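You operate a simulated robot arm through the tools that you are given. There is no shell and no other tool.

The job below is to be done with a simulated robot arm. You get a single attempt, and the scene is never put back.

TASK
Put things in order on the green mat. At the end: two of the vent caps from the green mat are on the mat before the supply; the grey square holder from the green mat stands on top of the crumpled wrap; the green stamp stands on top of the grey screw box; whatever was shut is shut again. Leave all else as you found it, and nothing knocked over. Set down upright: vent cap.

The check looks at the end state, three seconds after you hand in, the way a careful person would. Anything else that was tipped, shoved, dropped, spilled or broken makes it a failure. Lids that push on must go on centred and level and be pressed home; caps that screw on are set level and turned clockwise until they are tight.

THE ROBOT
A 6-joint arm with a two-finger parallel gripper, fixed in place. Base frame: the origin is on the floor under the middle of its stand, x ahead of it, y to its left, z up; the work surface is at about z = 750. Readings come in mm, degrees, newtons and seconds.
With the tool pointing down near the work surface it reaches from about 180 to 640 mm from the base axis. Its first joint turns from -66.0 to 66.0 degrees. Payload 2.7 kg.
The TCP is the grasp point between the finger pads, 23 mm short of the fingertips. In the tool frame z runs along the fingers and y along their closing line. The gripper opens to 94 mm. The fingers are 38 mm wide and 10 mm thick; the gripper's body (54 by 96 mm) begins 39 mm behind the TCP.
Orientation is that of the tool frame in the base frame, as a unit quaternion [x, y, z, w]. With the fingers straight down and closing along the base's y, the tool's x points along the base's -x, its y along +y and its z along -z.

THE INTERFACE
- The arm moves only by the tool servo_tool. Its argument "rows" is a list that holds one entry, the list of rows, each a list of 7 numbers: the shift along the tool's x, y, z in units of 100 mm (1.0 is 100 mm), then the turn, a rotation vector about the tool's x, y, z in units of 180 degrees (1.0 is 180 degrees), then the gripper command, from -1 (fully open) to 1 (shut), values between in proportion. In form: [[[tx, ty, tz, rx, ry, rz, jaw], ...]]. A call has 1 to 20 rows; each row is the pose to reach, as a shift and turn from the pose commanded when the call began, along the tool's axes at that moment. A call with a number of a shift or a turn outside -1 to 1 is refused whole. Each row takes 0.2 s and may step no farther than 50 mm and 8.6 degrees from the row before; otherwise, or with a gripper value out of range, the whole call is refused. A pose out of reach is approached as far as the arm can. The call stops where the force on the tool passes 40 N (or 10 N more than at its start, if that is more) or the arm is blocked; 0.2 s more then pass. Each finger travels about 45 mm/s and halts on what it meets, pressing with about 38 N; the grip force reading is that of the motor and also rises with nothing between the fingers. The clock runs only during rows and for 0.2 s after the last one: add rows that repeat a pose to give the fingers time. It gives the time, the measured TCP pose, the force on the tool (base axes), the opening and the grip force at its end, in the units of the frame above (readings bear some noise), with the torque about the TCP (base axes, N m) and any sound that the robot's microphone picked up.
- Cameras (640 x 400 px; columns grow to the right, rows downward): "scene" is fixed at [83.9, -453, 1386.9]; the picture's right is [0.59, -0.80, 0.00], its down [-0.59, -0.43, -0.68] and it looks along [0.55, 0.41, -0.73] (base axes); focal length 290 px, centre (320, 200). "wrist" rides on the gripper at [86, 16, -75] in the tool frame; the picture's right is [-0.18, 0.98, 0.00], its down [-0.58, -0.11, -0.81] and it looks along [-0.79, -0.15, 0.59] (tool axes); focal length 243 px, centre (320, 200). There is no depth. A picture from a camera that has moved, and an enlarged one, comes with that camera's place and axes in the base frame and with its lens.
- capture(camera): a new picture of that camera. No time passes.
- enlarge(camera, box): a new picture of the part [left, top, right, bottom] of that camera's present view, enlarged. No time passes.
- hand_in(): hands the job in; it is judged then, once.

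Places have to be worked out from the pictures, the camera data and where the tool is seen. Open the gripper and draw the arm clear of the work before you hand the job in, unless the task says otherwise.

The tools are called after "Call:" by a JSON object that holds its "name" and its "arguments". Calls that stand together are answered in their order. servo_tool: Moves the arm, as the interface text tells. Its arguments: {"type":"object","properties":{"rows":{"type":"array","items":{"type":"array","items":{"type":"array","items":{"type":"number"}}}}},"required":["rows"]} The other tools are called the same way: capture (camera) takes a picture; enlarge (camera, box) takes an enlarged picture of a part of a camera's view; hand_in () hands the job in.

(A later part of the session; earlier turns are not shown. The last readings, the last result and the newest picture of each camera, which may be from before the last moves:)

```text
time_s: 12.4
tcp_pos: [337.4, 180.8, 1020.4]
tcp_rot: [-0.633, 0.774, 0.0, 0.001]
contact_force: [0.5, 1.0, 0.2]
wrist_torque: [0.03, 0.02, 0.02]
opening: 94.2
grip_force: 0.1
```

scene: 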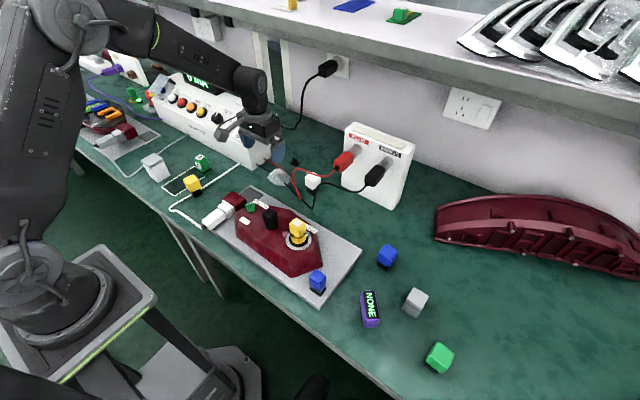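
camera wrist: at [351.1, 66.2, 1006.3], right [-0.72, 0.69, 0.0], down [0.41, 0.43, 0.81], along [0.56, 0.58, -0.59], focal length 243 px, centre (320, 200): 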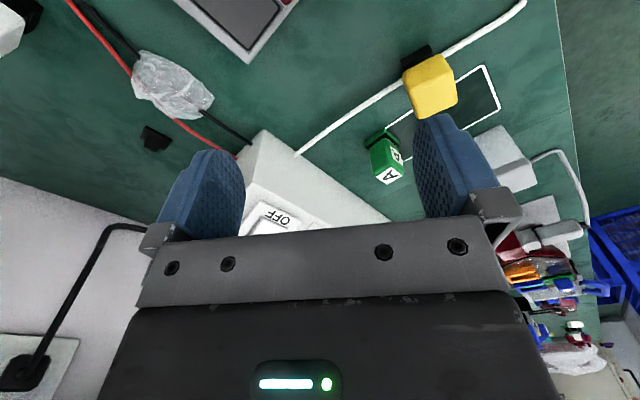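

I take the wrist view toward the left end of the table.

Call:
{"name": "capture", "arguments": {"camera": "wrist"}}

Call:
{"name": "enlarge", "arguments": {"camera": "wrist", "box": [230, 0, 640, 230]}}

Call:
{"name": "capture", "arguments": {"camera": "scene"}}

```text
taken
camera wrist: at [304.3, 97.4, 1096.8], right [-0.93, 0.38, 0.0], down [0.22, 0.55, 0.81], along [0.3, 0.75, -0.59], focal length 243 px, centre (320, 200)
```

wrist: 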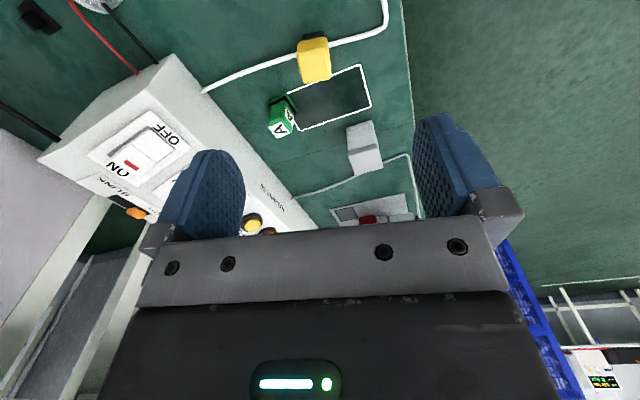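

```text
1.56 times, centred on (435, 115) of wrist
camera zoom: at [304.3, 97.4, 1096.8], right [-0.93, 0.38, 0.0], down [0.22, 0.55, 0.81], along [0.3, 0.75, -0.59], focal length 379 px, centre (140, 333)
```

zoom: 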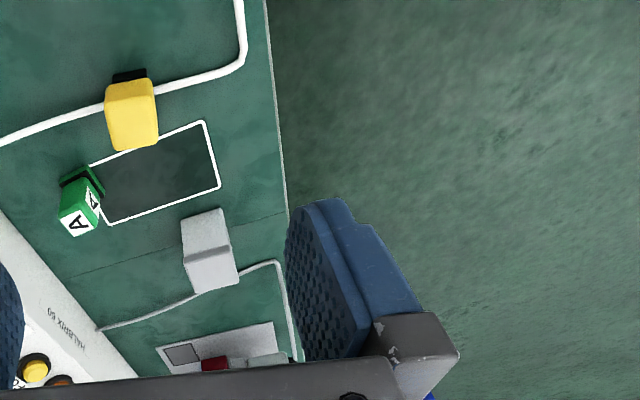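

```text
taken
```

scene: 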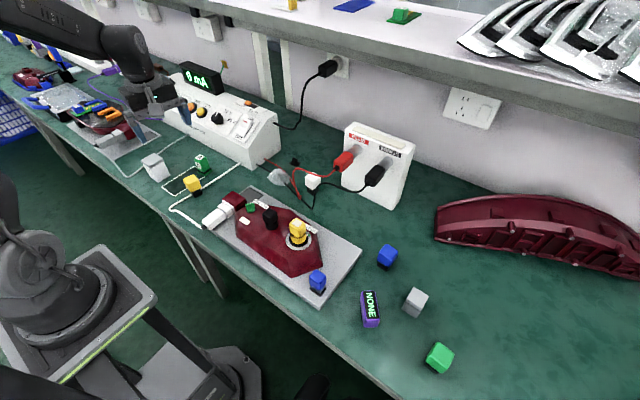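

The arm pose is similar to the start, so I try zooming into the far-left rack once more.

Call:
{"name": "enlarge", "arguments": {"camera": "scene", "box": [40, 25, 120, 75]}}

Call:
{"name": "enlarge", "arguments": {"camera": "scene", "box": [0, 10, 80, 60]}}

```text
8.00 times, centred on (80, 50) of scene
camera zoom: at [83.9, -453.0, 1386.9], right [0.59, -0.8, 0.0], down [-0.59, -0.43, -0.68], along [0.55, 0.41, -0.73], focal length 2318 px, centre (2240, 1400)
```

zoom: 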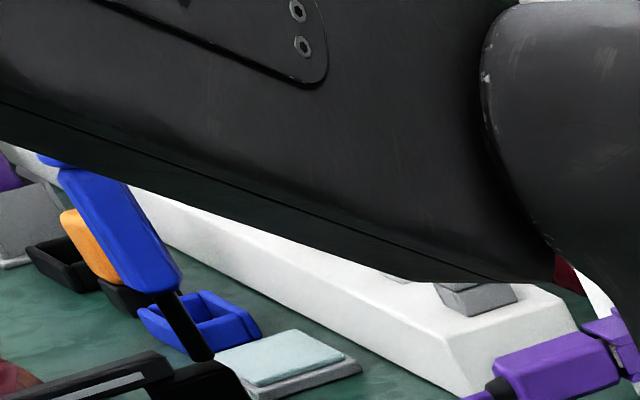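

```text
8.00 times, centred on (40, 35) of scene
camera zoom: at [83.9, -453.0, 1386.9], right [0.59, -0.8, 0.0], down [-0.59, -0.43, -0.68], along [0.55, 0.41, -0.73], focal length 2318 px, centre (2560, 1520)
```

zoom: 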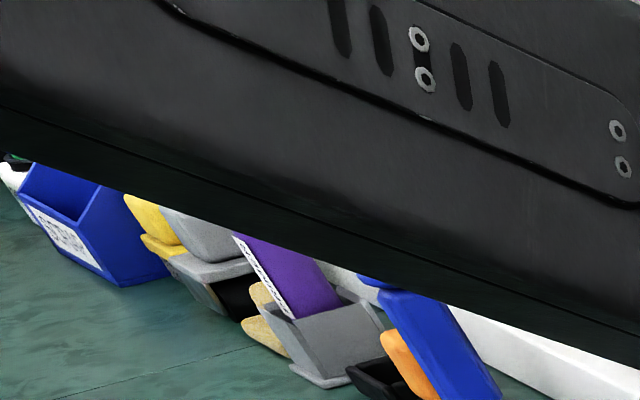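

The rack is hidden, so I'll start with the unambiguous part: the green "A" stamp onto the grey screw box (lid top at about z 818, centre (340, 380)). I turn back to yaw 0 and drop to a close view of the stamp.

Call:
{"name": "servo_tool", "arguments": {"rows": [[[-0.1, -0.02, 0.0, 0, 0, 0.0435, -1], [-0.2, -0.05, 0.0, 0, 0, 0.087, -1], [-0.3, -0.07, 0.0, 0, 0, 0.1305, -1], [-0.4, -0.1, 0.1, 0, 0, 0.174, -1], [-0.5, -0.12, 0.2, 0, 0, 0.2175, -1], [-0.6, -0.14, 0.3, 0, 0, 0.261, -1], [-0.7, -0.17, 0.4, 0, 0, 0.3045, -1], [-0.8, -0.19, 0.5, 0, 0, 0.348, -1], [-0.9, -0.21, 0.65, 0, 0, 0.3915, -1], [-0.99, -0.24, 0.8, 0, 0, 0.435, -1], [-0.99, -0.24, 0.9, 0, 0, 0.435, -1]]]}}

```text
time_s: 14.8
tcp_pos: [380.6, 272.1, 930.7]
tcp_rot: [0.001, 1.0, 0.0, 0.0]
contact_force: [0.9, -0.5, 0.4]
wrist_torque: [0.02, -0.02, -0.02]
opening: 94.1
grip_force: 0.1
```

I take close pictures of the stamp, and check whether the rack is visible from the scene camera in this pose.

Call:
{"name": "capture", "arguments": {"camera": "wrist"}}

Call:
{"name": "enlarge", "arguments": {"camera": "wrist", "box": [270, 80, 370, 180]}}

Call:
{"name": "enlarge", "arguments": {"camera": "scene", "box": [40, 20, 140, 84]}}

```text
taken
camera wrist: at [294.3, 287.2, 1005.8], right [0.19, 0.98, 0.0], down [0.58, -0.11, 0.81], along [0.79, -0.15, -0.59], focal length 243 px, centre (320, 200)
```

wrist: 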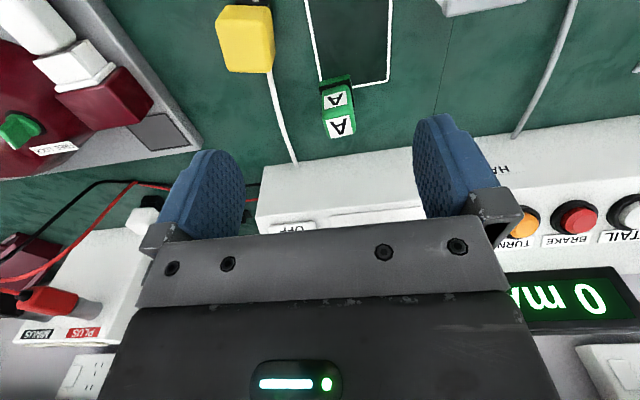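

```text
4.00 times, centred on (320, 130) of wrist
camera zoom: at [294.3, 287.2, 1005.8], right [0.19, 0.98, 0.0], down [0.58, -0.11, 0.81], along [0.79, -0.15, -0.59], focal length 970 px, centre (320, 480)
```

zoom: 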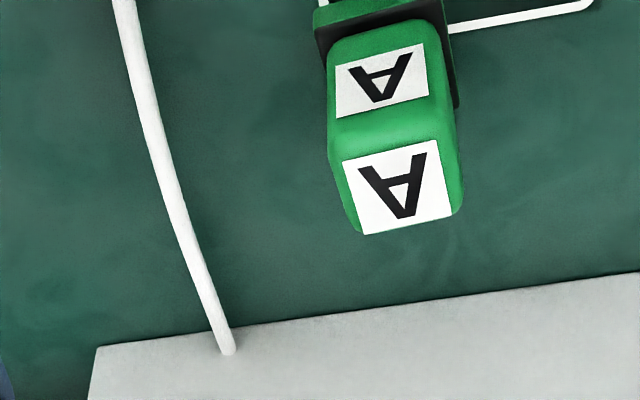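

```text
6.25 times, centred on (90, 52) of scene
camera zoom: at [83.9, -453.0, 1386.9], right [0.59, -0.8, 0.0], down [-0.59, -0.43, -0.68], along [0.55, 0.41, -0.73], focal length 1811 px, centre (1758, 1125)
```

zoom: 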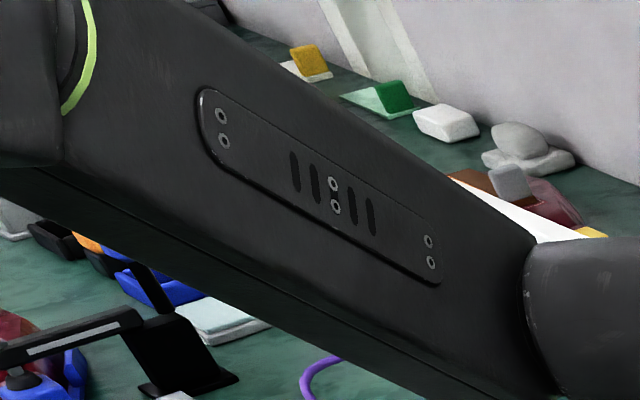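

The stamp's top is centred at about (443.5, 279.5) with a yaw of about +3.9° and a top height near z 809. I narrow the gripper to about 60 mm and move directly above it, aligning the yaw.

Call:
{"name": "servo_tool", "arguments": {"rows": [[[-0.3, 0.03, 0.1, 0, 0, -0.01, -0.28], [-0.5, 0.06, 0.3, 0, 0, -0.0217, -0.28], [-0.626, 0.074, 0.6, 0, 0, -0.0217, -0.28], [-0.626, 0.074, 0.8, 0, 0, -0.0217, -0.28], [-0.626, 0.074, 0.8, 0, 0, -0.0217, -0.28]]]}}

```text
time_s: 16.0
tcp_pos: [443.1, 278.5, 849.5]
tcp_rot: [-0.035, 0.999, 0.001, 0.0]
contact_force: [1.4, 0.5, 0.1]
wrist_torque: [-0.01, 0.01, -0.03]
opening: 60.2
grip_force: 0.2
```

I check from the scene and wrist that the fingers straddle the stamp before descending.

Call:
{"name": "enlarge", "arguments": {"camera": "scene", "box": [150, 110, 270, 200]}}

Call:
{"name": "capture", "arguments": {"camera": "wrist"}}

Call:
{"name": "enlarge", "arguments": {"camera": "scene", "box": [40, 20, 140, 84]}}

```text
4.44 times, centred on (210, 155) of scene
camera zoom: at [83.9, -453.0, 1386.9], right [0.59, -0.8, 0.0], down [-0.59, -0.43, -0.68], along [0.55, 0.41, -0.73], focal length 1288 px, centre (809, 400)
```

zoom: 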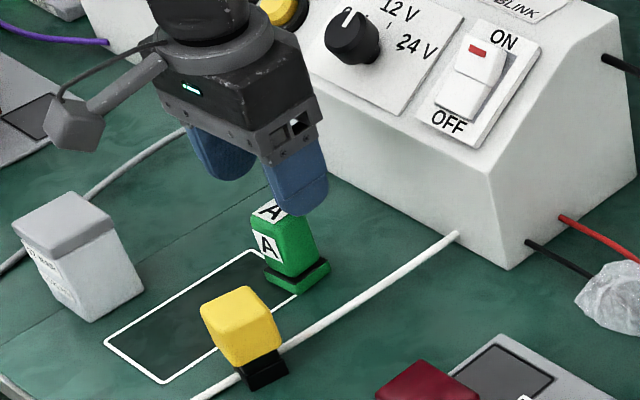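

```text
taken
camera wrist: at [356.7, 288.4, 926.0], right [0.12, 0.99, 0.0], down [0.59, -0.07, 0.81], along [0.8, -0.09, -0.59], focal length 243 px, centre (320, 200)
```

wrist: 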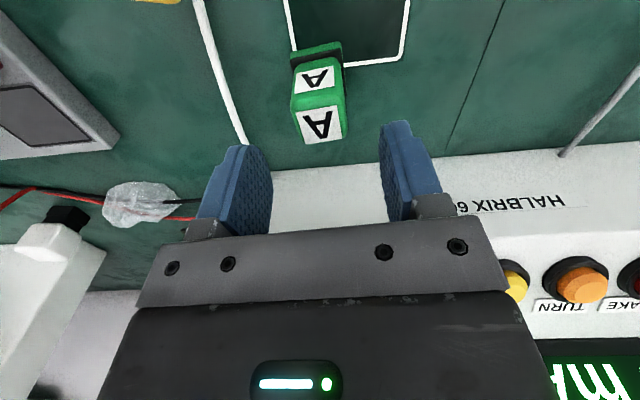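

```text
6.25 times, centred on (90, 52) of scene
camera zoom: at [83.9, -453.0, 1386.9], right [0.59, -0.8, 0.0], down [-0.59, -0.43, -0.68], along [0.55, 0.41, -0.73], focal length 1811 px, centre (1758, 1125)
```

zoom: 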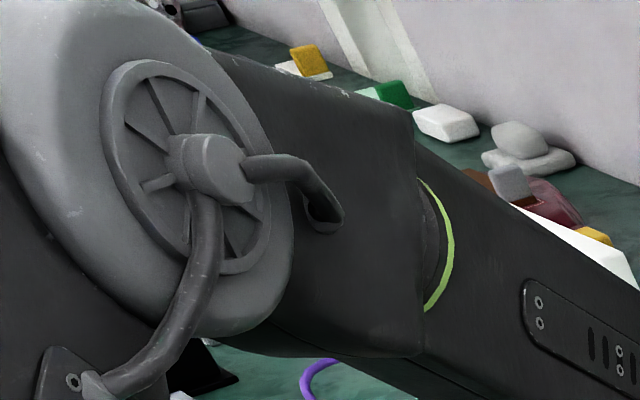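

The fingers straddle the stamp evenly. I go straight down to TCP z about 795, so the tips sit above the base plate, then close.

Call:
{"name": "servo_tool", "arguments": {"rows": [[[0, 0.008, 0.2, 0, 0, 0, -0.28], [0, 0.008, 0.4, 0, 0, 0, -0.28], [0, 0.008, 0.545, 0, 0, 0, -0.28], [0, 0.008, 0.545, 0, 0, 0, -0.28]]]}}

```text
time_s: 17.0
tcp_pos: [442.6, 280.9, 797.3]
tcp_rot: [-0.034, 0.999, 0.0, 0.0]
contact_force: [0.1, -0.9, -0.7]
wrist_torque: [-0.01, 0.02, -0.03]
opening: 60.2
grip_force: 0.0
```

No contact on the way down. I close on the stamp's block.

Call:
{"name": "servo_tool", "arguments": {"rows": [[[0, 0, 0, 0, 0, 0, 0.2], [0, 0, 0, 0, 0, 0, 0.6], [0, 0, 0, 0, 0, 0, 0.6], [0, 0, 0, 0, 0, 0, 0.6], [0, 0, 0, 0, 0, 0, 0.6]]]}}

```text
time_s: 18.2
tcp_pos: [442.1, 281.1, 796.6]
tcp_rot: [-0.034, 0.999, 0.001, 0.0]
contact_force: [-0.3, -1.3, -0.4]
wrist_torque: [-0.04, 0.01, -0.01]
opening: 29.4
grip_force: 37.7
```

It's gripped at 29.4 mm with 37.7 N. I lift straight up.

Call:
{"name": "servo_tool", "arguments": {"rows": [[[0, 0, -0.15, 0, 0, 0, 0.6], [0, 0, -0.4, 0, 0, 0, 0.6], [0, 0, -0.7, 0, 0, 0, 0.6], [0, 0, -1.0, 0, 0, 0, 0.6]]]}}

```text
time_s: 19.2
tcp_pos: [443.8, 281.2, 896.7]
tcp_rot: [-0.034, 0.999, 0.001, 0.0]
contact_force: [-0.2, -0.2, -1.4]
wrist_torque: [0.03, -0.02, -0.03]
opening: 29.2
grip_force: 38.2
```

The stamp is held. I check both views to measure how it hangs and to locate the box lid.

Call:
{"name": "capture", "arguments": {"camera": "wrist"}}

Call:
{"name": "enlarge", "arguments": {"camera": "scene", "box": [130, 90, 250, 200]}}

```text
taken
camera wrist: at [356.6, 290.3, 972.0], right [0.12, 0.99, 0.0], down [0.59, -0.07, 0.81], along [0.8, -0.09, -0.59], focal length 243 px, centre (320, 200)
```

wrist: 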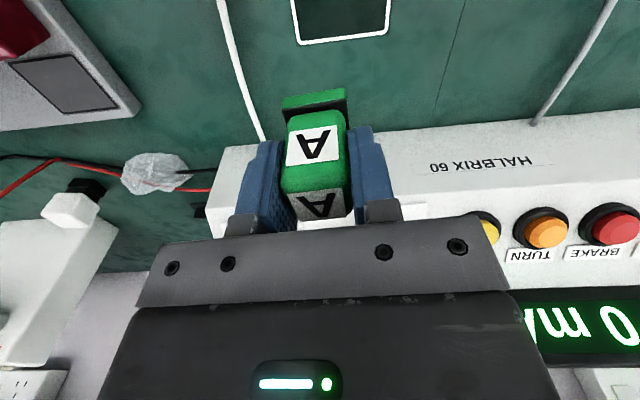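

```text
3.64 times, centred on (190, 145) of scene
camera zoom: at [83.9, -453.0, 1386.9], right [0.59, -0.8, 0.0], down [-0.59, -0.43, -0.68], along [0.55, 0.41, -0.73], focal length 1053 px, centre (793, 400)
```

zoom: 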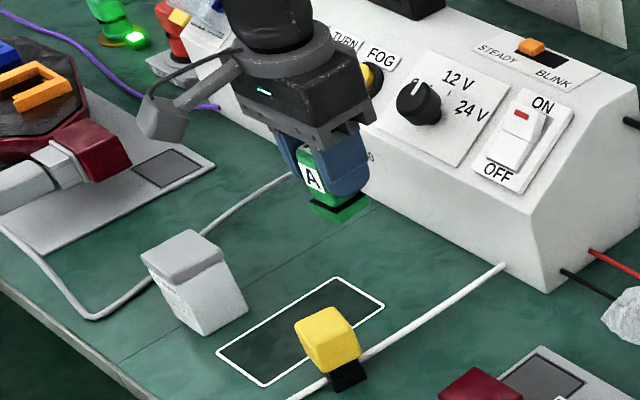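

The stamp hangs upright and the mat is now free at that end. The lid top spans x 316–365, y 356–403 at about z 818; I carry the stamp over it at height and remove the yaw.

Call:
{"name": "servo_tool", "arguments": {"rows": [[[0.2, 0.22, -0.05, 0, 0, 0.0, 0.6], [0.45, 0.47, -0.05, 0, 0, 0.01, 0.6], [0.7, 0.74, -0.05, 0, 0, 0.0217, 0.6], [0.9, 0.93, -0.05, 0, 0, 0.0217, 0.6], [0.955, 0.99, -0.05, 0, 0, 0.0217, 0.6], [0.955, 0.99, -0.05, 0, 0, 0.0217, 0.6]]]}}

```text
time_s: 20.6
tcp_pos: [340.6, 373.1, 901.4]
tcp_rot: [0.0, 1.0, 0.001, 0.001]
contact_force: [-0.4, 0.6, -0.6]
wrist_torque: [-0.02, -0.02, -0.03]
opening: 29.6
grip_force: 38.4
```

I shift the last 6.7 mm in y and lower so the stamp bottom is about 10 mm above the lid, then look.

Call:
{"name": "servo_tool", "arguments": {"rows": [[[0, 0.067, 0.0, 0, 0, 0, 0.6], [0, 0.067, 0.15, 0, 0, 0, 0.6], [0, 0.067, 0.265, 0, 0, 0, 0.6], [0, 0.067, 0.265, 0, 0, 0, 0.6]]]}}

Call:
{"name": "enlarge", "arguments": {"camera": "scene", "box": [110, 110, 210, 200]}}

Call:
{"name": "capture", "arguments": {"camera": "wrist"}}

```text
time_s: 21.6
tcp_pos: [341.6, 380.5, 874.9]
tcp_rot: [0.0, 1.0, 0.002, 0.0]
contact_force: [-0.4, -0.3, -0.3]
wrist_torque: [-0.01, 0.01, 0.01]
opening: 29.3
grip_force: 38.7
```

```text
4.44 times, centred on (160, 155) of scene
camera zoom: at [83.9, -453.0, 1386.9], right [0.59, -0.8, 0.0], down [-0.59, -0.43, -0.68], along [0.55, 0.41, -0.73], focal length 1288 px, centre (1031, 400)
```

zoom: 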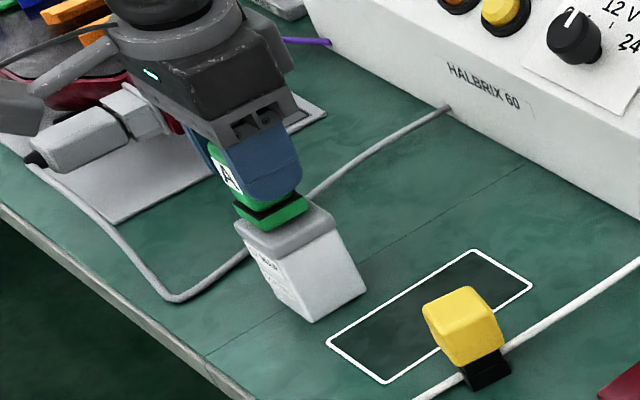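

```text
taken
camera wrist: at [254.7, 395.3, 950.9], right [0.18, 0.98, 0.0], down [0.58, -0.11, 0.81], along [0.79, -0.15, -0.59], focal length 243 px, centre (320, 200)
```

wrist: 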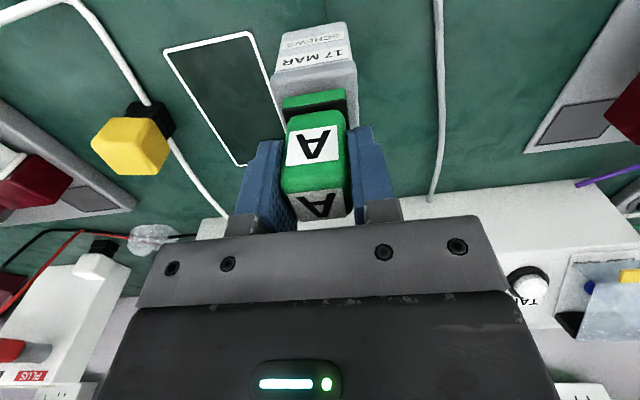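

Stamp and lid look concentric. I lower in small steps, watching the force.

Call:
{"name": "servo_tool", "arguments": {"rows": [[[0, 0, 0.03, 0, 0, 0, 0.6], [0, 0, 0.06, 0, 0, 0, 0.6], [0, 0, 0.075, 0, 0, 0, 0.6]]]}}

```text
time_s: 22.4
tcp_pos: [340.2, 379.7, 868.5]
tcp_rot: [0.0, 1.0, 0.001, 0.001]
contact_force: [-1.7, -2.4, 8.5]
wrist_torque: [-0.2, 0.13, -0.01]
opening: 29.4
grip_force: 37.9
```

Contact with 8.5 N at TCP z 868.5, matching the lid height. I check the picture before releasing.

Call:
{"name": "enlarge", "arguments": {"camera": "scene", "box": [130, 130, 190, 185]}}

Call:
{"name": "enlarge", "arguments": {"camera": "wrist", "box": [250, 10, 390, 150]}}

```text
7.27 times, centred on (160, 158) of scene
camera zoom: at [83.7, -453.2, 1386.8], right [0.59, -0.8, 0.0], down [-0.59, -0.43, -0.68], along [0.55, 0.41, -0.73], focal length 2107 px, centre (1484, 509)
```

zoom: 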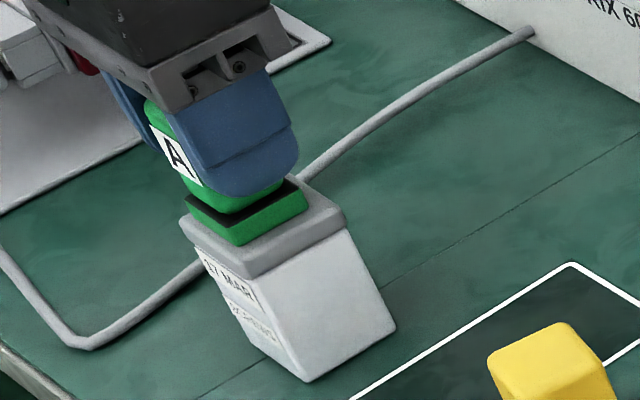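

```text
2.86 times, centred on (320, 80) of wrist
camera zoom: at [254.6, 394.9, 944.4], right [0.18, 0.98, 0.0], down [0.58, -0.11, 0.81], along [0.79, -0.15, -0.59], focal length 693 px, centre (320, 543)
```

zoom: 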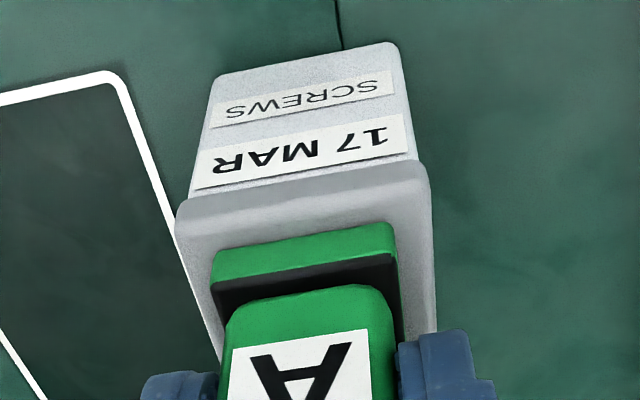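

The base is seated on the lid with an even margin around it. I ease off about 1 mm and open the fingers.

Call:
{"name": "servo_tool", "arguments": {"rows": [[[0, 0, -0.008, 0, 0, 0, 0.6], [0, 0, -0.008, 0, 0, 0, 0.6]]]}}

```text
time_s: 23.0
tcp_pos: [340.4, 379.0, 869.4]
tcp_rot: [0.0, 1.0, 0.001, 0.0]
contact_force: [-1.4, -0.2, 9.2]
wrist_torque: [-0.06, 0.18, -0.01]
opening: 29.7
grip_force: 38.1
```

Still about 9 N, so I ease off a little more before opening.

Call:
{"name": "servo_tool", "arguments": {"rows": [[[0, 0, -0.01, 0, 0, 0, 0.6], [0, 0, -0.01, 0, 0, 0, 0.6]]]}}

```text
time_s: 23.6
tcp_pos: [341.0, 379.1, 869.8]
tcp_rot: [0.0, 1.0, 0.0, 0.0]
contact_force: [0.7, 0.2, -0.2]
wrist_torque: [0.01, 0.01, 0.01]
opening: 29.5
grip_force: 37.8
```

Contact is just lost; I lower 0.7 mm back and open the fingers.

Call:
{"name": "servo_tool", "arguments": {"rows": [[[0, 0, 0.007, 0, 0, 0, 0.6], [0, 0, 0.007, 0, 0, 0, 0.55], [0, 0, 0.007, 0, 0, 0, 0.3], [0, 0, 0.007, 0, 0, 0, 0.1], [0, 0, 0.007, 0, 0, 0, -0.1], [0, 0, 0.007, 0, 0, 0, -0.28], [0, 0, 0.007, 0, 0, 0, -0.28]]]}}

Call:
{"name": "enlarge", "arguments": {"camera": "scene", "box": [120, 120, 190, 185]}}

Call:
{"name": "capture", "arguments": {"camera": "wrist"}}

```text
time_s: 25.2
tcp_pos: [341.0, 381.2, 869.1]
tcp_rot: [0.0, 1.0, 0.0, 0.0]
contact_force: [-0.3, -0.6, 0.8]
wrist_torque: [0.02, -0.01, -0.01]
opening: 60.3
grip_force: 0.1
```

```text
6.15 times, centred on (155, 152) of scene
camera zoom: at [83.9, -453.0, 1386.9], right [0.59, -0.8, 0.0], down [-0.59, -0.43, -0.68], along [0.55, 0.41, -0.73], focal length 1783 px, centre (1335, 492)
```

zoom: 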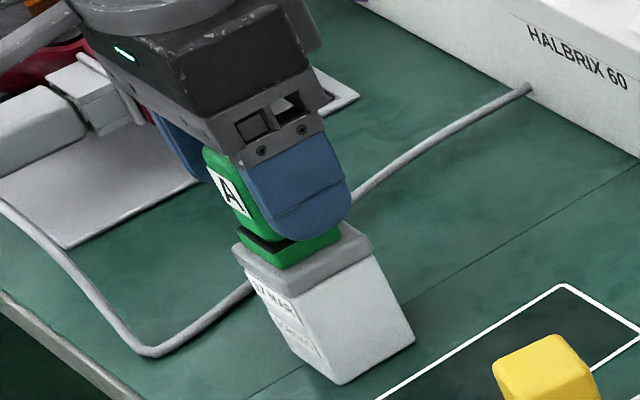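

```text
taken
camera wrist: at [255.0, 394.9, 944.4], right [0.18, 0.98, 0.0], down [0.58, -0.11, 0.81], along [0.79, -0.15, -0.59], focal length 243 px, centre (320, 200)
```

wrist: 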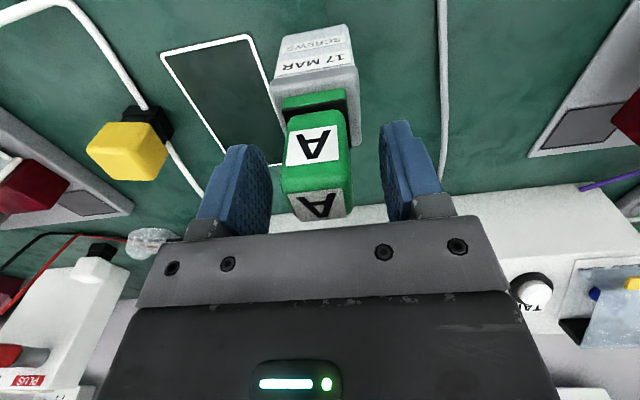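

The stamp stands free on the box. I rise straight up clear of it.

Call:
{"name": "servo_tool", "arguments": {"rows": [[[0, 0, -0.2, 0, 0, 0, -0.28], [0, 0, -0.5, 0, 0, 0, -0.28], [0, 0, -0.9, 0, 0, 0, -0.28]]]}}

Call:
{"name": "enlarge", "arguments": {"camera": "scene", "box": [120, 120, 220, 200]}}

Call:
{"name": "capture", "arguments": {"camera": "wrist"}}

Call:
{"name": "enlarge", "arguments": {"camera": "scene", "box": [40, 20, 140, 84]}}

```text
time_s: 26.0
tcp_pos: [340.5, 379.5, 959.9]
tcp_rot: [0.0, 1.0, 0.0, 0.0]
contact_force: [-0.1, -0.2, 0.0]
wrist_torque: [-0.01, -0.04, -0.01]
opening: 60.4
grip_force: 0.1
```

```text
5.00 times, centred on (170, 160) of scene
camera zoom: at [83.9, -453.0, 1386.8], right [0.59, -0.8, 0.0], down [-0.59, -0.43, -0.68], along [0.55, 0.41, -0.73], focal length 1448 px, centre (1070, 400)
```

zoom: 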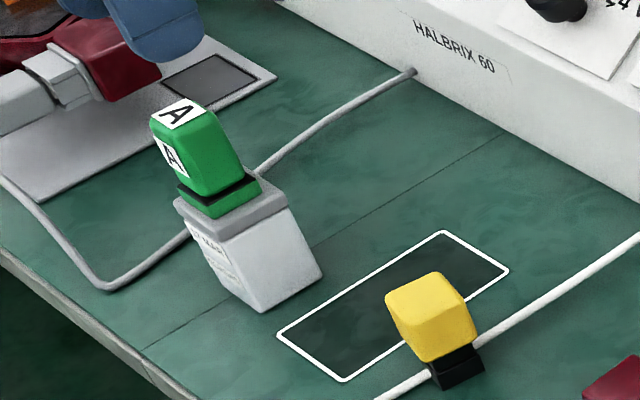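

```text
taken
camera wrist: at [255.2, 394.8, 1035.4], right [0.18, 0.98, 0.0], down [0.58, -0.11, 0.81], along [0.79, -0.15, -0.59], focal length 243 px, centre (320, 200)
```

wrist: 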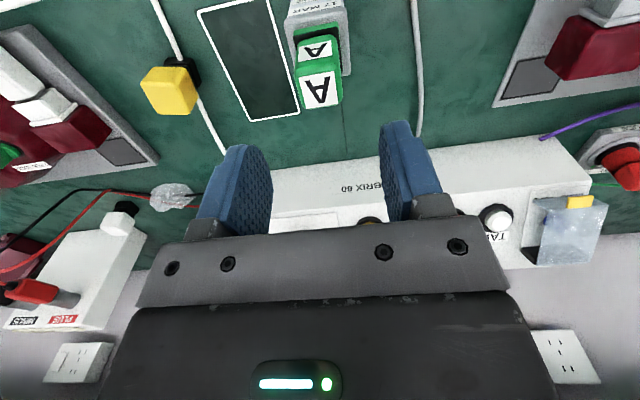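

```text
6.25 times, centred on (90, 52) of scene
camera zoom: at [83.9, -453.0, 1386.8], right [0.59, -0.8, 0.0], down [-0.59, -0.43, -0.68], along [0.55, 0.41, -0.73], focal length 1811 px, centre (1758, 1125)
```

zoom: 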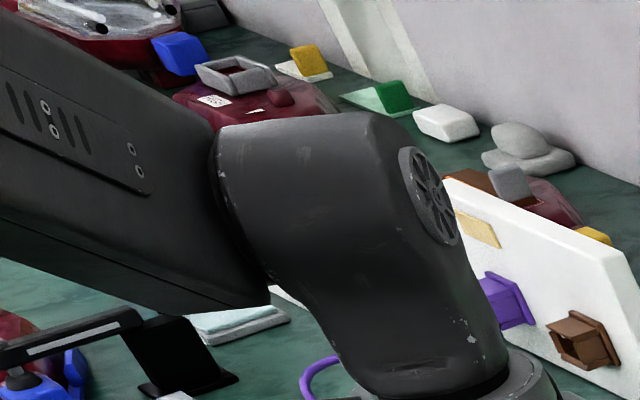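

The stamp stands squarely on the shut screw box. Before handling caps I return to the starting pose, where the far-left rack and bins were visible, to look for labels.

Call:
{"name": "servo_tool", "arguments": {"rows": [[[-0.1, -0.4, -0.2, 0, 0, 0, -0.28], [-0.3, -0.8, -0.4, 0, 0, 0, -0.28], [-0.42, -1.0, -0.57, 0, 0, 0, -0.28]]]}}

```text
time_s: 26.8
tcp_pos: [382.9, 279.0, 1016.7]
tcp_rot: [0.0, 1.0, 0.0, 0.0]
contact_force: [-0.7, -0.2, 0.1]
wrist_torque: [-0.02, 0.02, 0.0]
opening: 60.3
grip_force: 0.1
```

Another 100 mm to the right brings back the starting pose.

Call:
{"name": "servo_tool", "arguments": {"rows": [[[0, -0.4, 0, 0, 0, 0, -0.28], [0, -0.8, 0, 0, 0, 0, -0.28], [0, -1.0, 0, 0, 0, 0, -0.28]]]}}

Call:
{"name": "enlarge", "arguments": {"camera": "scene", "box": [60, 20, 140, 74]}}

Call:
{"name": "enlarge", "arguments": {"camera": "scene", "box": [0, 20, 70, 64]}}

```text
time_s: 27.6
tcp_pos: [383.1, 178.8, 1013.9]
tcp_rot: [0.0, 1.0, 0.001, 0.001]
contact_force: [-0.1, 1.4, -0.4]
wrist_torque: [0.05, 0.01, 0.0]
opening: 60.4
grip_force: 0.1
```

```text
7.41 times, centred on (100, 47) of scene
camera zoom: at [83.9, -453.0, 1386.8], right [0.59, -0.8, 0.0], down [-0.59, -0.43, -0.68], along [0.55, 0.41, -0.73], focal length 2146 px, centre (1950, 1333)
```

zoom: 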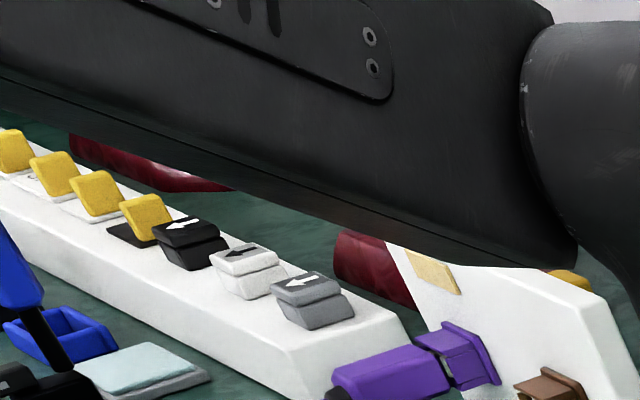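

```text
9.09 times, centred on (35, 42) of scene
camera zoom: at [83.9, -453.0, 1386.8], right [0.59, -0.8, 0.0], down [-0.59, -0.43, -0.68], along [0.55, 0.41, -0.73], focal length 2634 px, centre (2911, 1636)
```

zoom: 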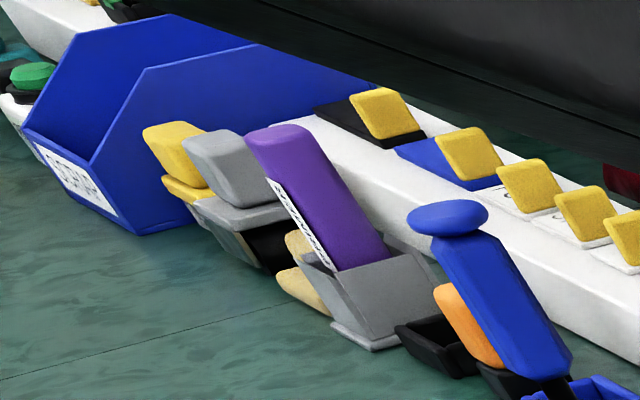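

The rack shows only unlabeled parts. The four coloured cubes on black feet (yellow, white, blue, green) share one geometry and are the only repeated free pieces on the green surface, so I take them as the vent caps. The yellow one stands at about (362.5, 219), yaw -10°, so I approach it.

Call:
{"name": "servo_tool", "arguments": {"rows": [[[0.1, 0.2, 0.3, 0, 0, 0.02, -0.28], [0.2, 0.4, 0.6, 0, 0, 0.04, -0.28], [0.2, 0.4, 0.9, 0, 0, 0.058, -0.28], [0.2, 0.4, 0.9, 0, 0, 0.058, -0.28]]]}}

Call:
{"name": "capture", "arguments": {"camera": "wrist"}}

```text
time_s: 28.6
tcp_pos: [359.7, 221.9, 924.8]
tcp_rot: [0.091, 0.996, 0.001, 0.001]
contact_force: [-0.3, 0.6, -0.9]
wrist_torque: [0.02, -0.01, 0.02]
opening: 60.4
grip_force: 0.0
```

```text
taken
camera wrist: at [279.3, 252.5, 1000.3], right [0.36, 0.93, 0.0], down [0.55, -0.21, 0.81], along [0.75, -0.29, -0.59], focal length 243 px, centre (320, 200)
```

wrist: 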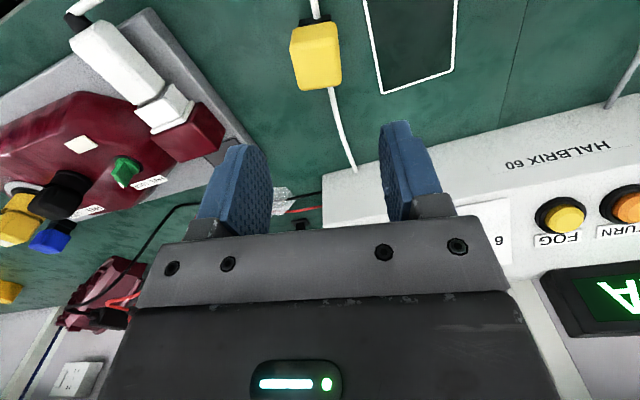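

I enlarge the yellow cap to check its yaw and centre relative to the tool.

Call:
{"name": "enlarge", "arguments": {"camera": "wrist", "box": [270, 0, 370, 100]}}

```text
4.00 times, centred on (320, 50) of wrist
camera zoom: at [279.3, 252.5, 1000.3], right [0.36, 0.93, 0.0], down [0.55, -0.21, 0.81], along [0.75, -0.29, -0.59], focal length 970 px, centre (320, 800)
```

zoom: 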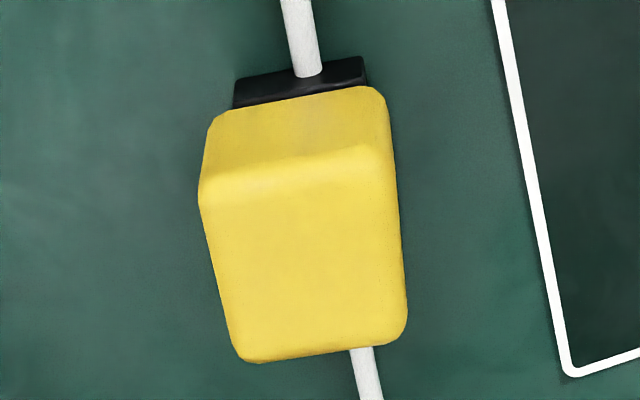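

The yellow cap's centre is (362, 219), yaw about -11°, matching the tool. I correct the offset and descend to just above it.

Call:
{"name": "servo_tool", "arguments": {"rows": [[[-0.028, -0.026, 0.2, 0, 0, 0, -0.28], [-0.028, -0.026, 0.5, 0, 0, 0, -0.28], [-0.028, -0.026, 0.75, 0, 0, 0, -0.28], [-0.028, -0.026, 0.75, 0, 0, 0, -0.28]]]}}

Call:
{"name": "enlarge", "arguments": {"camera": "scene", "box": [150, 120, 250, 210]}}

Call:
{"name": "capture", "arguments": {"camera": "wrist"}}

```text
time_s: 29.6
tcp_pos: [363.3, 216.3, 849.2]
tcp_rot: [0.092, 0.996, 0.001, 0.0]
contact_force: [-0.2, 0.6, 0.6]
wrist_torque: [-0.02, 0.0, -0.03]
opening: 60.4
grip_force: 0.1
```

```text
4.44 times, centred on (200, 165) of scene
camera zoom: at [83.9, -453.0, 1386.9], right [0.59, -0.8, 0.0], down [-0.59, -0.43, -0.68], along [0.55, 0.41, -0.73], focal length 1288 px, centre (853, 356)
```

zoom: 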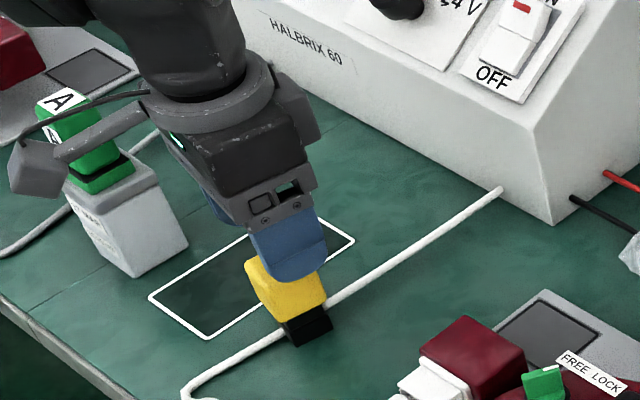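

```text
taken
camera wrist: at [281.4, 247.2, 924.9], right [0.36, 0.93, 0.0], down [0.55, -0.21, 0.81], along [0.75, -0.29, -0.59], focal length 243 px, centre (320, 200)
```

wrist: 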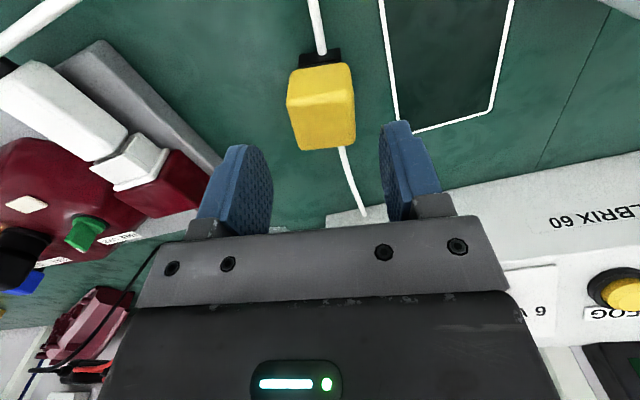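

The cap sits about 2 mm to +y of the tool axis. I enlarge to measure the offset precisely before going down.

Call:
{"name": "enlarge", "arguments": {"camera": "wrist", "box": [270, 40, 380, 160]}}

```text
3.33 times, centred on (325, 100) of wrist
camera zoom: at [281.4, 247.2, 924.9], right [0.36, 0.93, 0.0], down [0.55, -0.21, 0.81], along [0.75, -0.29, -0.59], focal length 809 px, centre (303, 533)
```

zoom: 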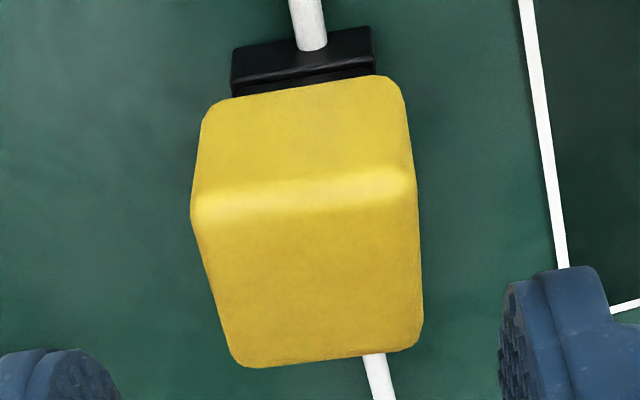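

Measured cap centre is (363.6, 218.5), i.e. 2 mm to +y of the tool. I correct that and descend to z about 795.

Call:
{"name": "servo_tool", "arguments": {"rows": [[[0, 0.02, 0.1, 0, 0, 0, -0.28], [0, 0.02, 0.3, 0, 0, 0, -0.28], [0, 0.02, 0.54, 0, 0, 0, -0.28], [0, 0.02, 0.54, 0, 0, 0, -0.28]]]}}

```text
time_s: 30.6
tcp_pos: [363.1, 219.0, 795.5]
tcp_rot: [0.09, 0.996, 0.001, 0.0]
contact_force: [-0.9, -0.3, -0.3]
wrist_torque: [0.01, 0.01, -0.04]
opening: 60.2
grip_force: 0.0
```

Clean descent. I close on the yellow cap.

Call:
{"name": "servo_tool", "arguments": {"rows": [[[0, 0, 0, 0, 0, 0, 0.1], [0, 0, 0, 0, 0, 0, 0.5], [0, 0, 0, 0, 0, 0, 0.5], [0, 0, 0, 0, 0, 0, 0.5], [0, 0, 0, 0, 0, 0, 0.5]]]}}

```text
time_s: 31.8
tcp_pos: [364.0, 217.7, 797.2]
tcp_rot: [0.091, 0.996, 0.001, 0.0]
contact_force: [-0.6, -0.3, 0.8]
wrist_torque: [0.0, 0.01, 0.03]
opening: 35.3
grip_force: 38.6
```

Gripped at 35.3 mm. I lift a little first and check that the cable stays put.

Call:
{"name": "servo_tool", "arguments": {"rows": [[[0, 0, -0.1, 0, 0, 0, 0.5], [0, 0, -0.3, 0, 0, 0, 0.5], [0, 0, -0.5, 0, 0, 0, 0.5]]]}}

Call:
{"name": "capture", "arguments": {"camera": "wrist"}}

Call:
{"name": "enlarge", "arguments": {"camera": "scene", "box": [150, 120, 250, 210]}}

```text
time_s: 32.6
tcp_pos: [365.4, 219.5, 846.0]
tcp_rot: [0.091, 0.996, 0.001, 0.0]
contact_force: [0.7, -0.4, -0.8]
wrist_torque: [0.04, 0.0, 0.0]
opening: 35.3
grip_force: 38.1
```

```text
taken
camera wrist: at [283.4, 249.5, 922.8], right [0.36, 0.93, 0.0], down [0.55, -0.21, 0.81], along [0.75, -0.29, -0.59], focal length 243 px, centre (320, 200)
```

wrist: 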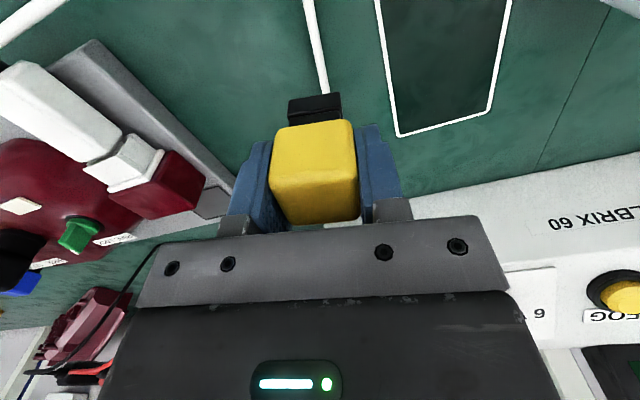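

```text
4.44 times, centred on (200, 165) of scene
camera zoom: at [83.9, -453.0, 1386.9], right [0.59, -0.8, 0.0], down [-0.59, -0.43, -0.68], along [0.55, 0.41, -0.73], focal length 1288 px, centre (853, 356)
```

zoom: 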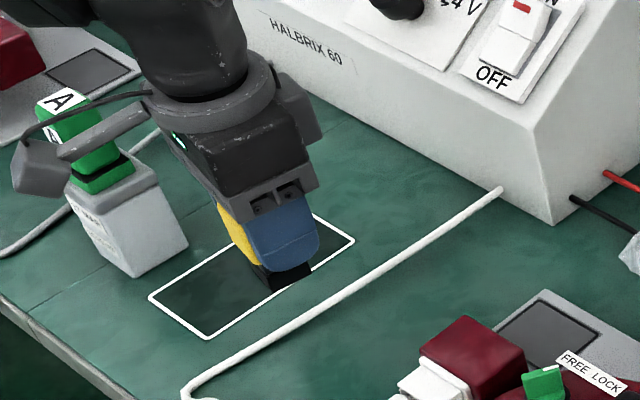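

The cable stayed and the cap hangs straight. I carry it over the far half of the mat to (405, 296), turning the yaw to zero.

Call:
{"name": "servo_tool", "arguments": {"rows": [[[-0.07, 0.2, 0, 0, 0, -0.015, 0.5], [-0.14, 0.45, 0, 0, 0, -0.03, 0.5], [-0.21, 0.68, 0, 0, 0, -0.045, 0.5], [-0.264, 0.832, 0, 0, 0, -0.058, 0.5], [-0.264, 0.832, 0, 0, 0, -0.058, 0.5]]]}}

Call:
{"name": "enlarge", "arguments": {"camera": "scene", "box": [130, 110, 240, 205]}}

Call:
{"name": "capture", "arguments": {"camera": "wrist"}}

```text
time_s: 33.8
tcp_pos: [404.0, 296.1, 846.4]
tcp_rot: [-0.001, 1.0, 0.0, 0.0]
contact_force: [-0.1, -0.5, 0.6]
wrist_torque: [0.05, 0.01, 0.0]
opening: 35.4
grip_force: 38.2
```

```text
4.21 times, centred on (185, 158) of scene
camera zoom: at [83.9, -453.0, 1386.9], right [0.59, -0.8, 0.0], down [-0.59, -0.43, -0.68], along [0.55, 0.41, -0.73], focal length 1220 px, centre (888, 379)
```

zoom: 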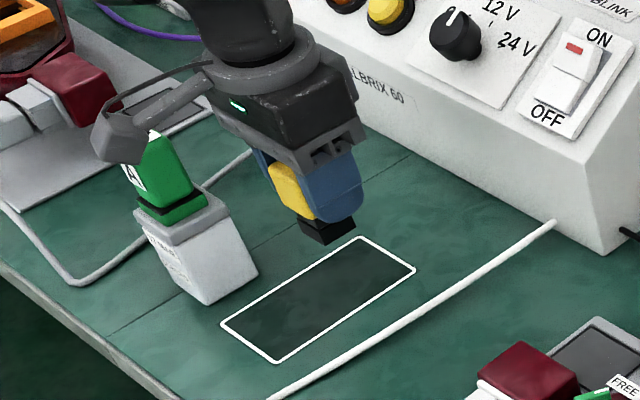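

```text
taken
camera wrist: at [318.9, 311.1, 922.2], right [0.18, 0.98, 0.0], down [0.58, -0.11, 0.81], along [0.79, -0.15, -0.59], focal length 243 px, centre (320, 200)
```

wrist: 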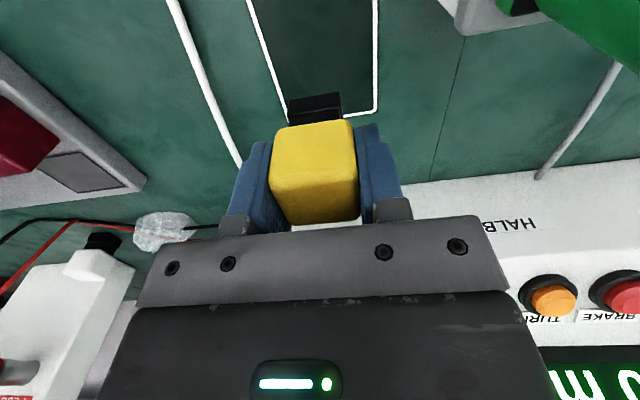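

The cap hangs over the far half of the mat with the camera housing well clear of the stamp. I descend to about 4 mm above touchdown.

Call:
{"name": "servo_tool", "arguments": {"rows": [[[0, 0, 0.15, 0, 0, 0, 0.5], [0, 0, 0.3, 0, 0, 0, 0.5], [0, 0, 0.44, 0, 0, 0, 0.5], [0, 0, 0.44, 0, 0, 0, 0.5]]]}}

```text
time_s: 34.8
tcp_pos: [407.2, 296.3, 801.5]
tcp_rot: [0.0, 1.0, 0.0, 0.001]
contact_force: [0.1, -0.4, -0.1]
wrist_torque: [-0.01, 0.01, -0.02]
opening: 35.4
grip_force: 38.1
```

I continue in small steps to feel for contact.

Call:
{"name": "servo_tool", "arguments": {"rows": [[[0, 0, 0.02, 0, 0, 0, 0.5], [0, 0, 0.035, 0, 0, 0, 0.5], [0, 0, 0.035, 0, 0, 0, 0.5]]]}}

```text
time_s: 35.6
tcp_pos: [407.3, 296.3, 798.9]
tcp_rot: [0.0, 1.0, 0.001, 0.0]
contact_force: [-0.2, 0.6, -1.0]
wrist_torque: [0.03, -0.02, -0.03]
opening: 35.3
grip_force: 38.4
```

Call:
{"name": "servo_tool", "arguments": {"rows": [[[0, 0, 0.01, 0, 0, 0, 0.5], [0, 0, 0.015, 0, 0, 0, 0.5], [0, 0, 0.015, 0, 0, 0, 0.5]]]}}

```text
time_s: 36.4
tcp_pos: [407.9, 295.5, 796.7]
tcp_rot: [0.0, 1.0, 0.001, 0.0]
contact_force: [0.1, 0.0, 0.5]
wrist_torque: [-0.01, 0.03, -0.01]
opening: 35.3
grip_force: 37.5
```

Still free at z 796.7 (0.5 N). I step down another 1.5 mm.

Call:
{"name": "servo_tool", "arguments": {"rows": [[[0, 0, 0.008, 0, 0, 0, 0.5], [0, 0, 0.015, 0, 0, 0, 0.5], [0, 0, 0.015, 0, 0, 0, 0.5]]]}}

```text
time_s: 37.2
tcp_pos: [405.8, 295.3, 795.2]
tcp_rot: [0.0, 1.0, 0.001, 0.0]
contact_force: [-1.3, -0.6, 2.5]
wrist_torque: [-0.03, 0.03, 0.0]
opening: 35.2
grip_force: 38.0
```

Light contact of 2.5 N: the cap is on the mat. I open the fingers slowly.

Call:
{"name": "servo_tool", "arguments": {"rows": [[[0, 0, 0, 0, 0, 0, 0.3], [0, 0, 0, 0, 0, 0, 0.1], [0, 0, 0, 0, 0, 0, -0.1], [0, 0, 0, 0, 0, 0, -0.28], [0, 0, 0, 0, 0, 0, -0.28]]]}}

Call:
{"name": "capture", "arguments": {"camera": "wrist"}}

```text
time_s: 38.4
tcp_pos: [406.8, 297.0, 795.5]
tcp_rot: [0.0, 1.0, 0.002, 0.0]
contact_force: [0.3, 0.0, -0.1]
wrist_torque: [0.02, 0.02, 0.01]
opening: 60.1
grip_force: 0.0
```

```text
taken
camera wrist: at [321.0, 311.1, 871.4], right [0.18, 0.98, 0.0], down [0.58, -0.11, 0.81], along [0.79, -0.15, -0.59], focal length 243 px, centre (320, 200)
```

wrist: 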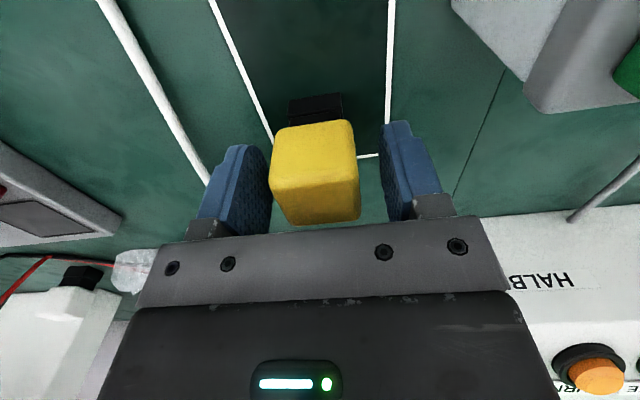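

The yellow cap stands upright inside the outline. I rise straight up.

Call:
{"name": "servo_tool", "arguments": {"rows": [[[0, 0, -0.2, 0, 0, 0, -0.28], [0, 0, -0.5, 0, 0, 0, -0.28], [0, 0, -1.0, 0, 0, 0, -0.28]]]}}

Call:
{"name": "enlarge", "arguments": {"camera": "scene", "box": [130, 110, 240, 205]}}

Call:
{"name": "capture", "arguments": {"camera": "wrist"}}

```text
time_s: 39.2
tcp_pos: [406.2, 297.1, 898.5]
tcp_rot: [0.0, 1.0, -0.001, 0.0]
contact_force: [0.3, -0.4, -0.3]
wrist_torque: [-0.01, 0.0, -0.01]
opening: 60.3
grip_force: 0.0
```

```text
4.21 times, centred on (185, 158) of scene
camera zoom: at [83.9, -453.0, 1386.8], right [0.59, -0.8, 0.0], down [-0.59, -0.43, -0.68], along [0.55, 0.41, -0.73], focal length 1220 px, centre (888, 379)
```

zoom: 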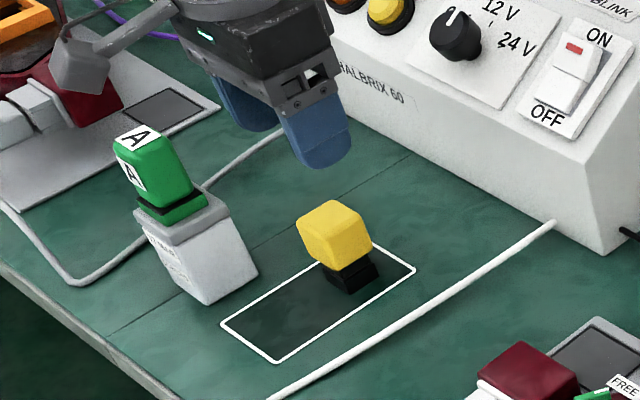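

```text
taken
camera wrist: at [319.7, 312.5, 974.0], right [0.18, 0.98, 0.0], down [0.58, -0.11, 0.81], along [0.79, -0.15, -0.59], focal length 243 px, centre (320, 200)
```

wrist: 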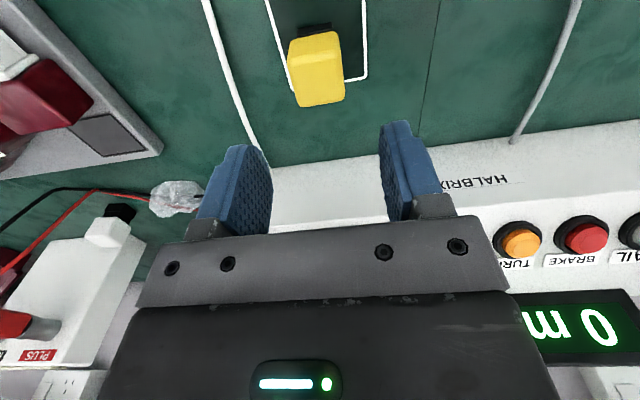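

The yellow cap stands well inside the outlined mat. Now I want a low side view of the wrap to judge its top, so I raise and go right toward it.

Call:
{"name": "servo_tool", "arguments": {"rows": [[[0, -0.2, -0.4, 0, 0, 0, -0.28], [-0.1, -0.6, -0.6, 0, 0, 0, -0.28], [-0.2, -1.0, -0.6, 0, 0, 0, -0.28]]]}}

```text
time_s: 40.0
tcp_pos: [424.3, 195.4, 956.4]
tcp_rot: [0.0, 1.0, 0.0, 0.0]
contact_force: [0.0, -0.1, 0.6]
wrist_torque: [0.01, 0.02, -0.02]
opening: 60.1
grip_force: 0.1
```

I continue 100 mm right while tilting the tool about 30° so the camera looks flatter.

Call:
{"name": "servo_tool", "arguments": {"rows": [[[0, -0.3, 0, 0, -0.0417, 0, -0.28], [0, -0.6, 0, 0, -0.0833, 0, -0.28], [0, -0.9, 0, 0, -0.125, 0, -0.28], [0, -1.0, 0, 0, -0.1667, 0, -0.28], [0, -1.0, 0, 0, -0.1667, 0, -0.28]]]}}

Call:
{"name": "capture", "arguments": {"camera": "wrist"}}

```text
time_s: 41.2
tcp_pos: [428.2, 95.7, 956.4]
tcp_rot: [0.001, 0.967, -0.002, 0.254]
contact_force: [0.1, -0.3, 0.4]
wrist_torque: [-0.01, 0.01, 0.01]
opening: 60.2
grip_force: 0.0
out of reach, approached as far as the arm can: row 4
```

```text
taken
camera wrist: at [316.6, 111.3, 980.6], right [0.16, 0.98, 0.09], down [0.11, -0.11, 0.99], along [0.98, -0.15, -0.12], focal length 243 px, centre (320, 200)
```

wrist: 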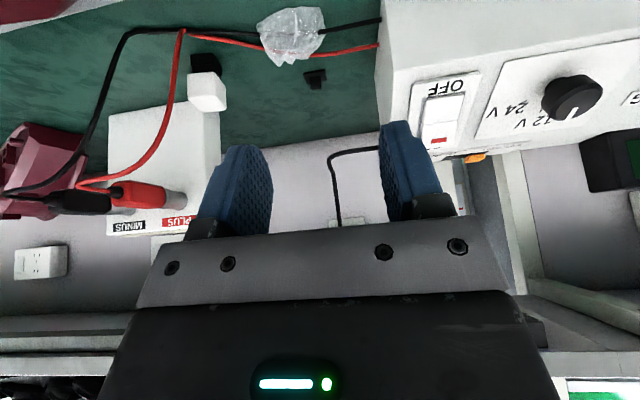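

Useful but still high; I lower about 90 mm in this tilt for a near-horizontal look at the wrap.

Call:
{"name": "servo_tool", "arguments": {"rows": [[[0.15, 0, 0.26, 0, 0, 0, -0.28], [0.3, 0, 0.52, 0, 0, 0, -0.28], [0.44, 0, 0.78, 0, 0, 0, -0.28], [0.44, 0, 0.78, 0, 0, 0, -0.28]]]}}

Call:
{"name": "capture", "arguments": {"camera": "wrist"}}

Call:
{"name": "enlarge", "arguments": {"camera": "wrist", "box": [180, 0, 400, 140]}}

```text
time_s: 42.2
tcp_pos: [426.4, 96.6, 865.8]
tcp_rot: [0.001, 0.966, 0.001, 0.258]
contact_force: [-0.7, 0.0, -1.0]
wrist_torque: [-0.02, -0.01, 0.03]
opening: 60.1
grip_force: 0.2
```

```text
taken
camera wrist: at [315.2, 111.1, 888.2], right [0.16, 0.98, 0.09], down [0.1, -0.11, 0.99], along [0.98, -0.15, -0.12], focal length 243 px, centre (320, 200)
```

wrist: 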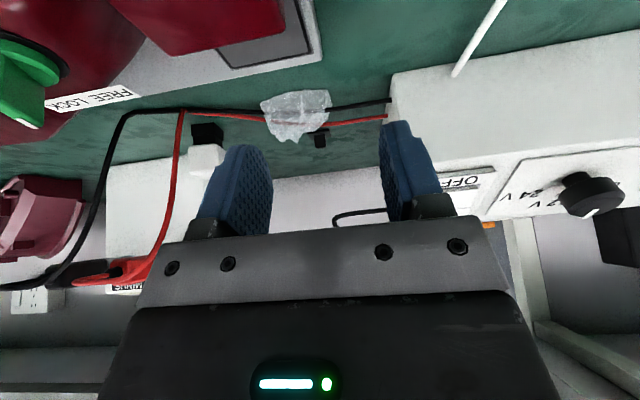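

```text
2.86 times, centred on (290, 70) of wrist
camera zoom: at [315.2, 111.1, 888.2], right [0.16, 0.98, 0.09], down [0.1, -0.11, 0.99], along [0.98, -0.15, -0.12], focal length 693 px, centre (406, 571)
```

zoom: 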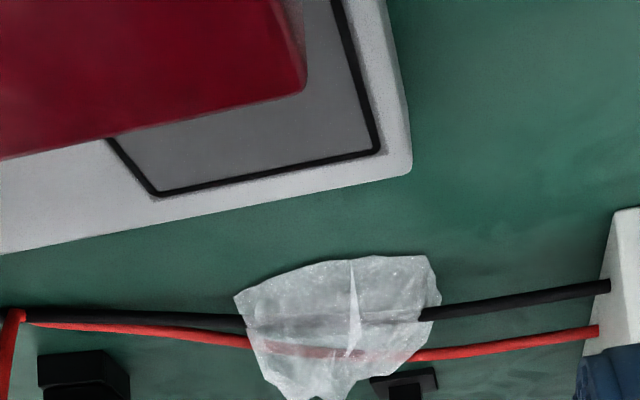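

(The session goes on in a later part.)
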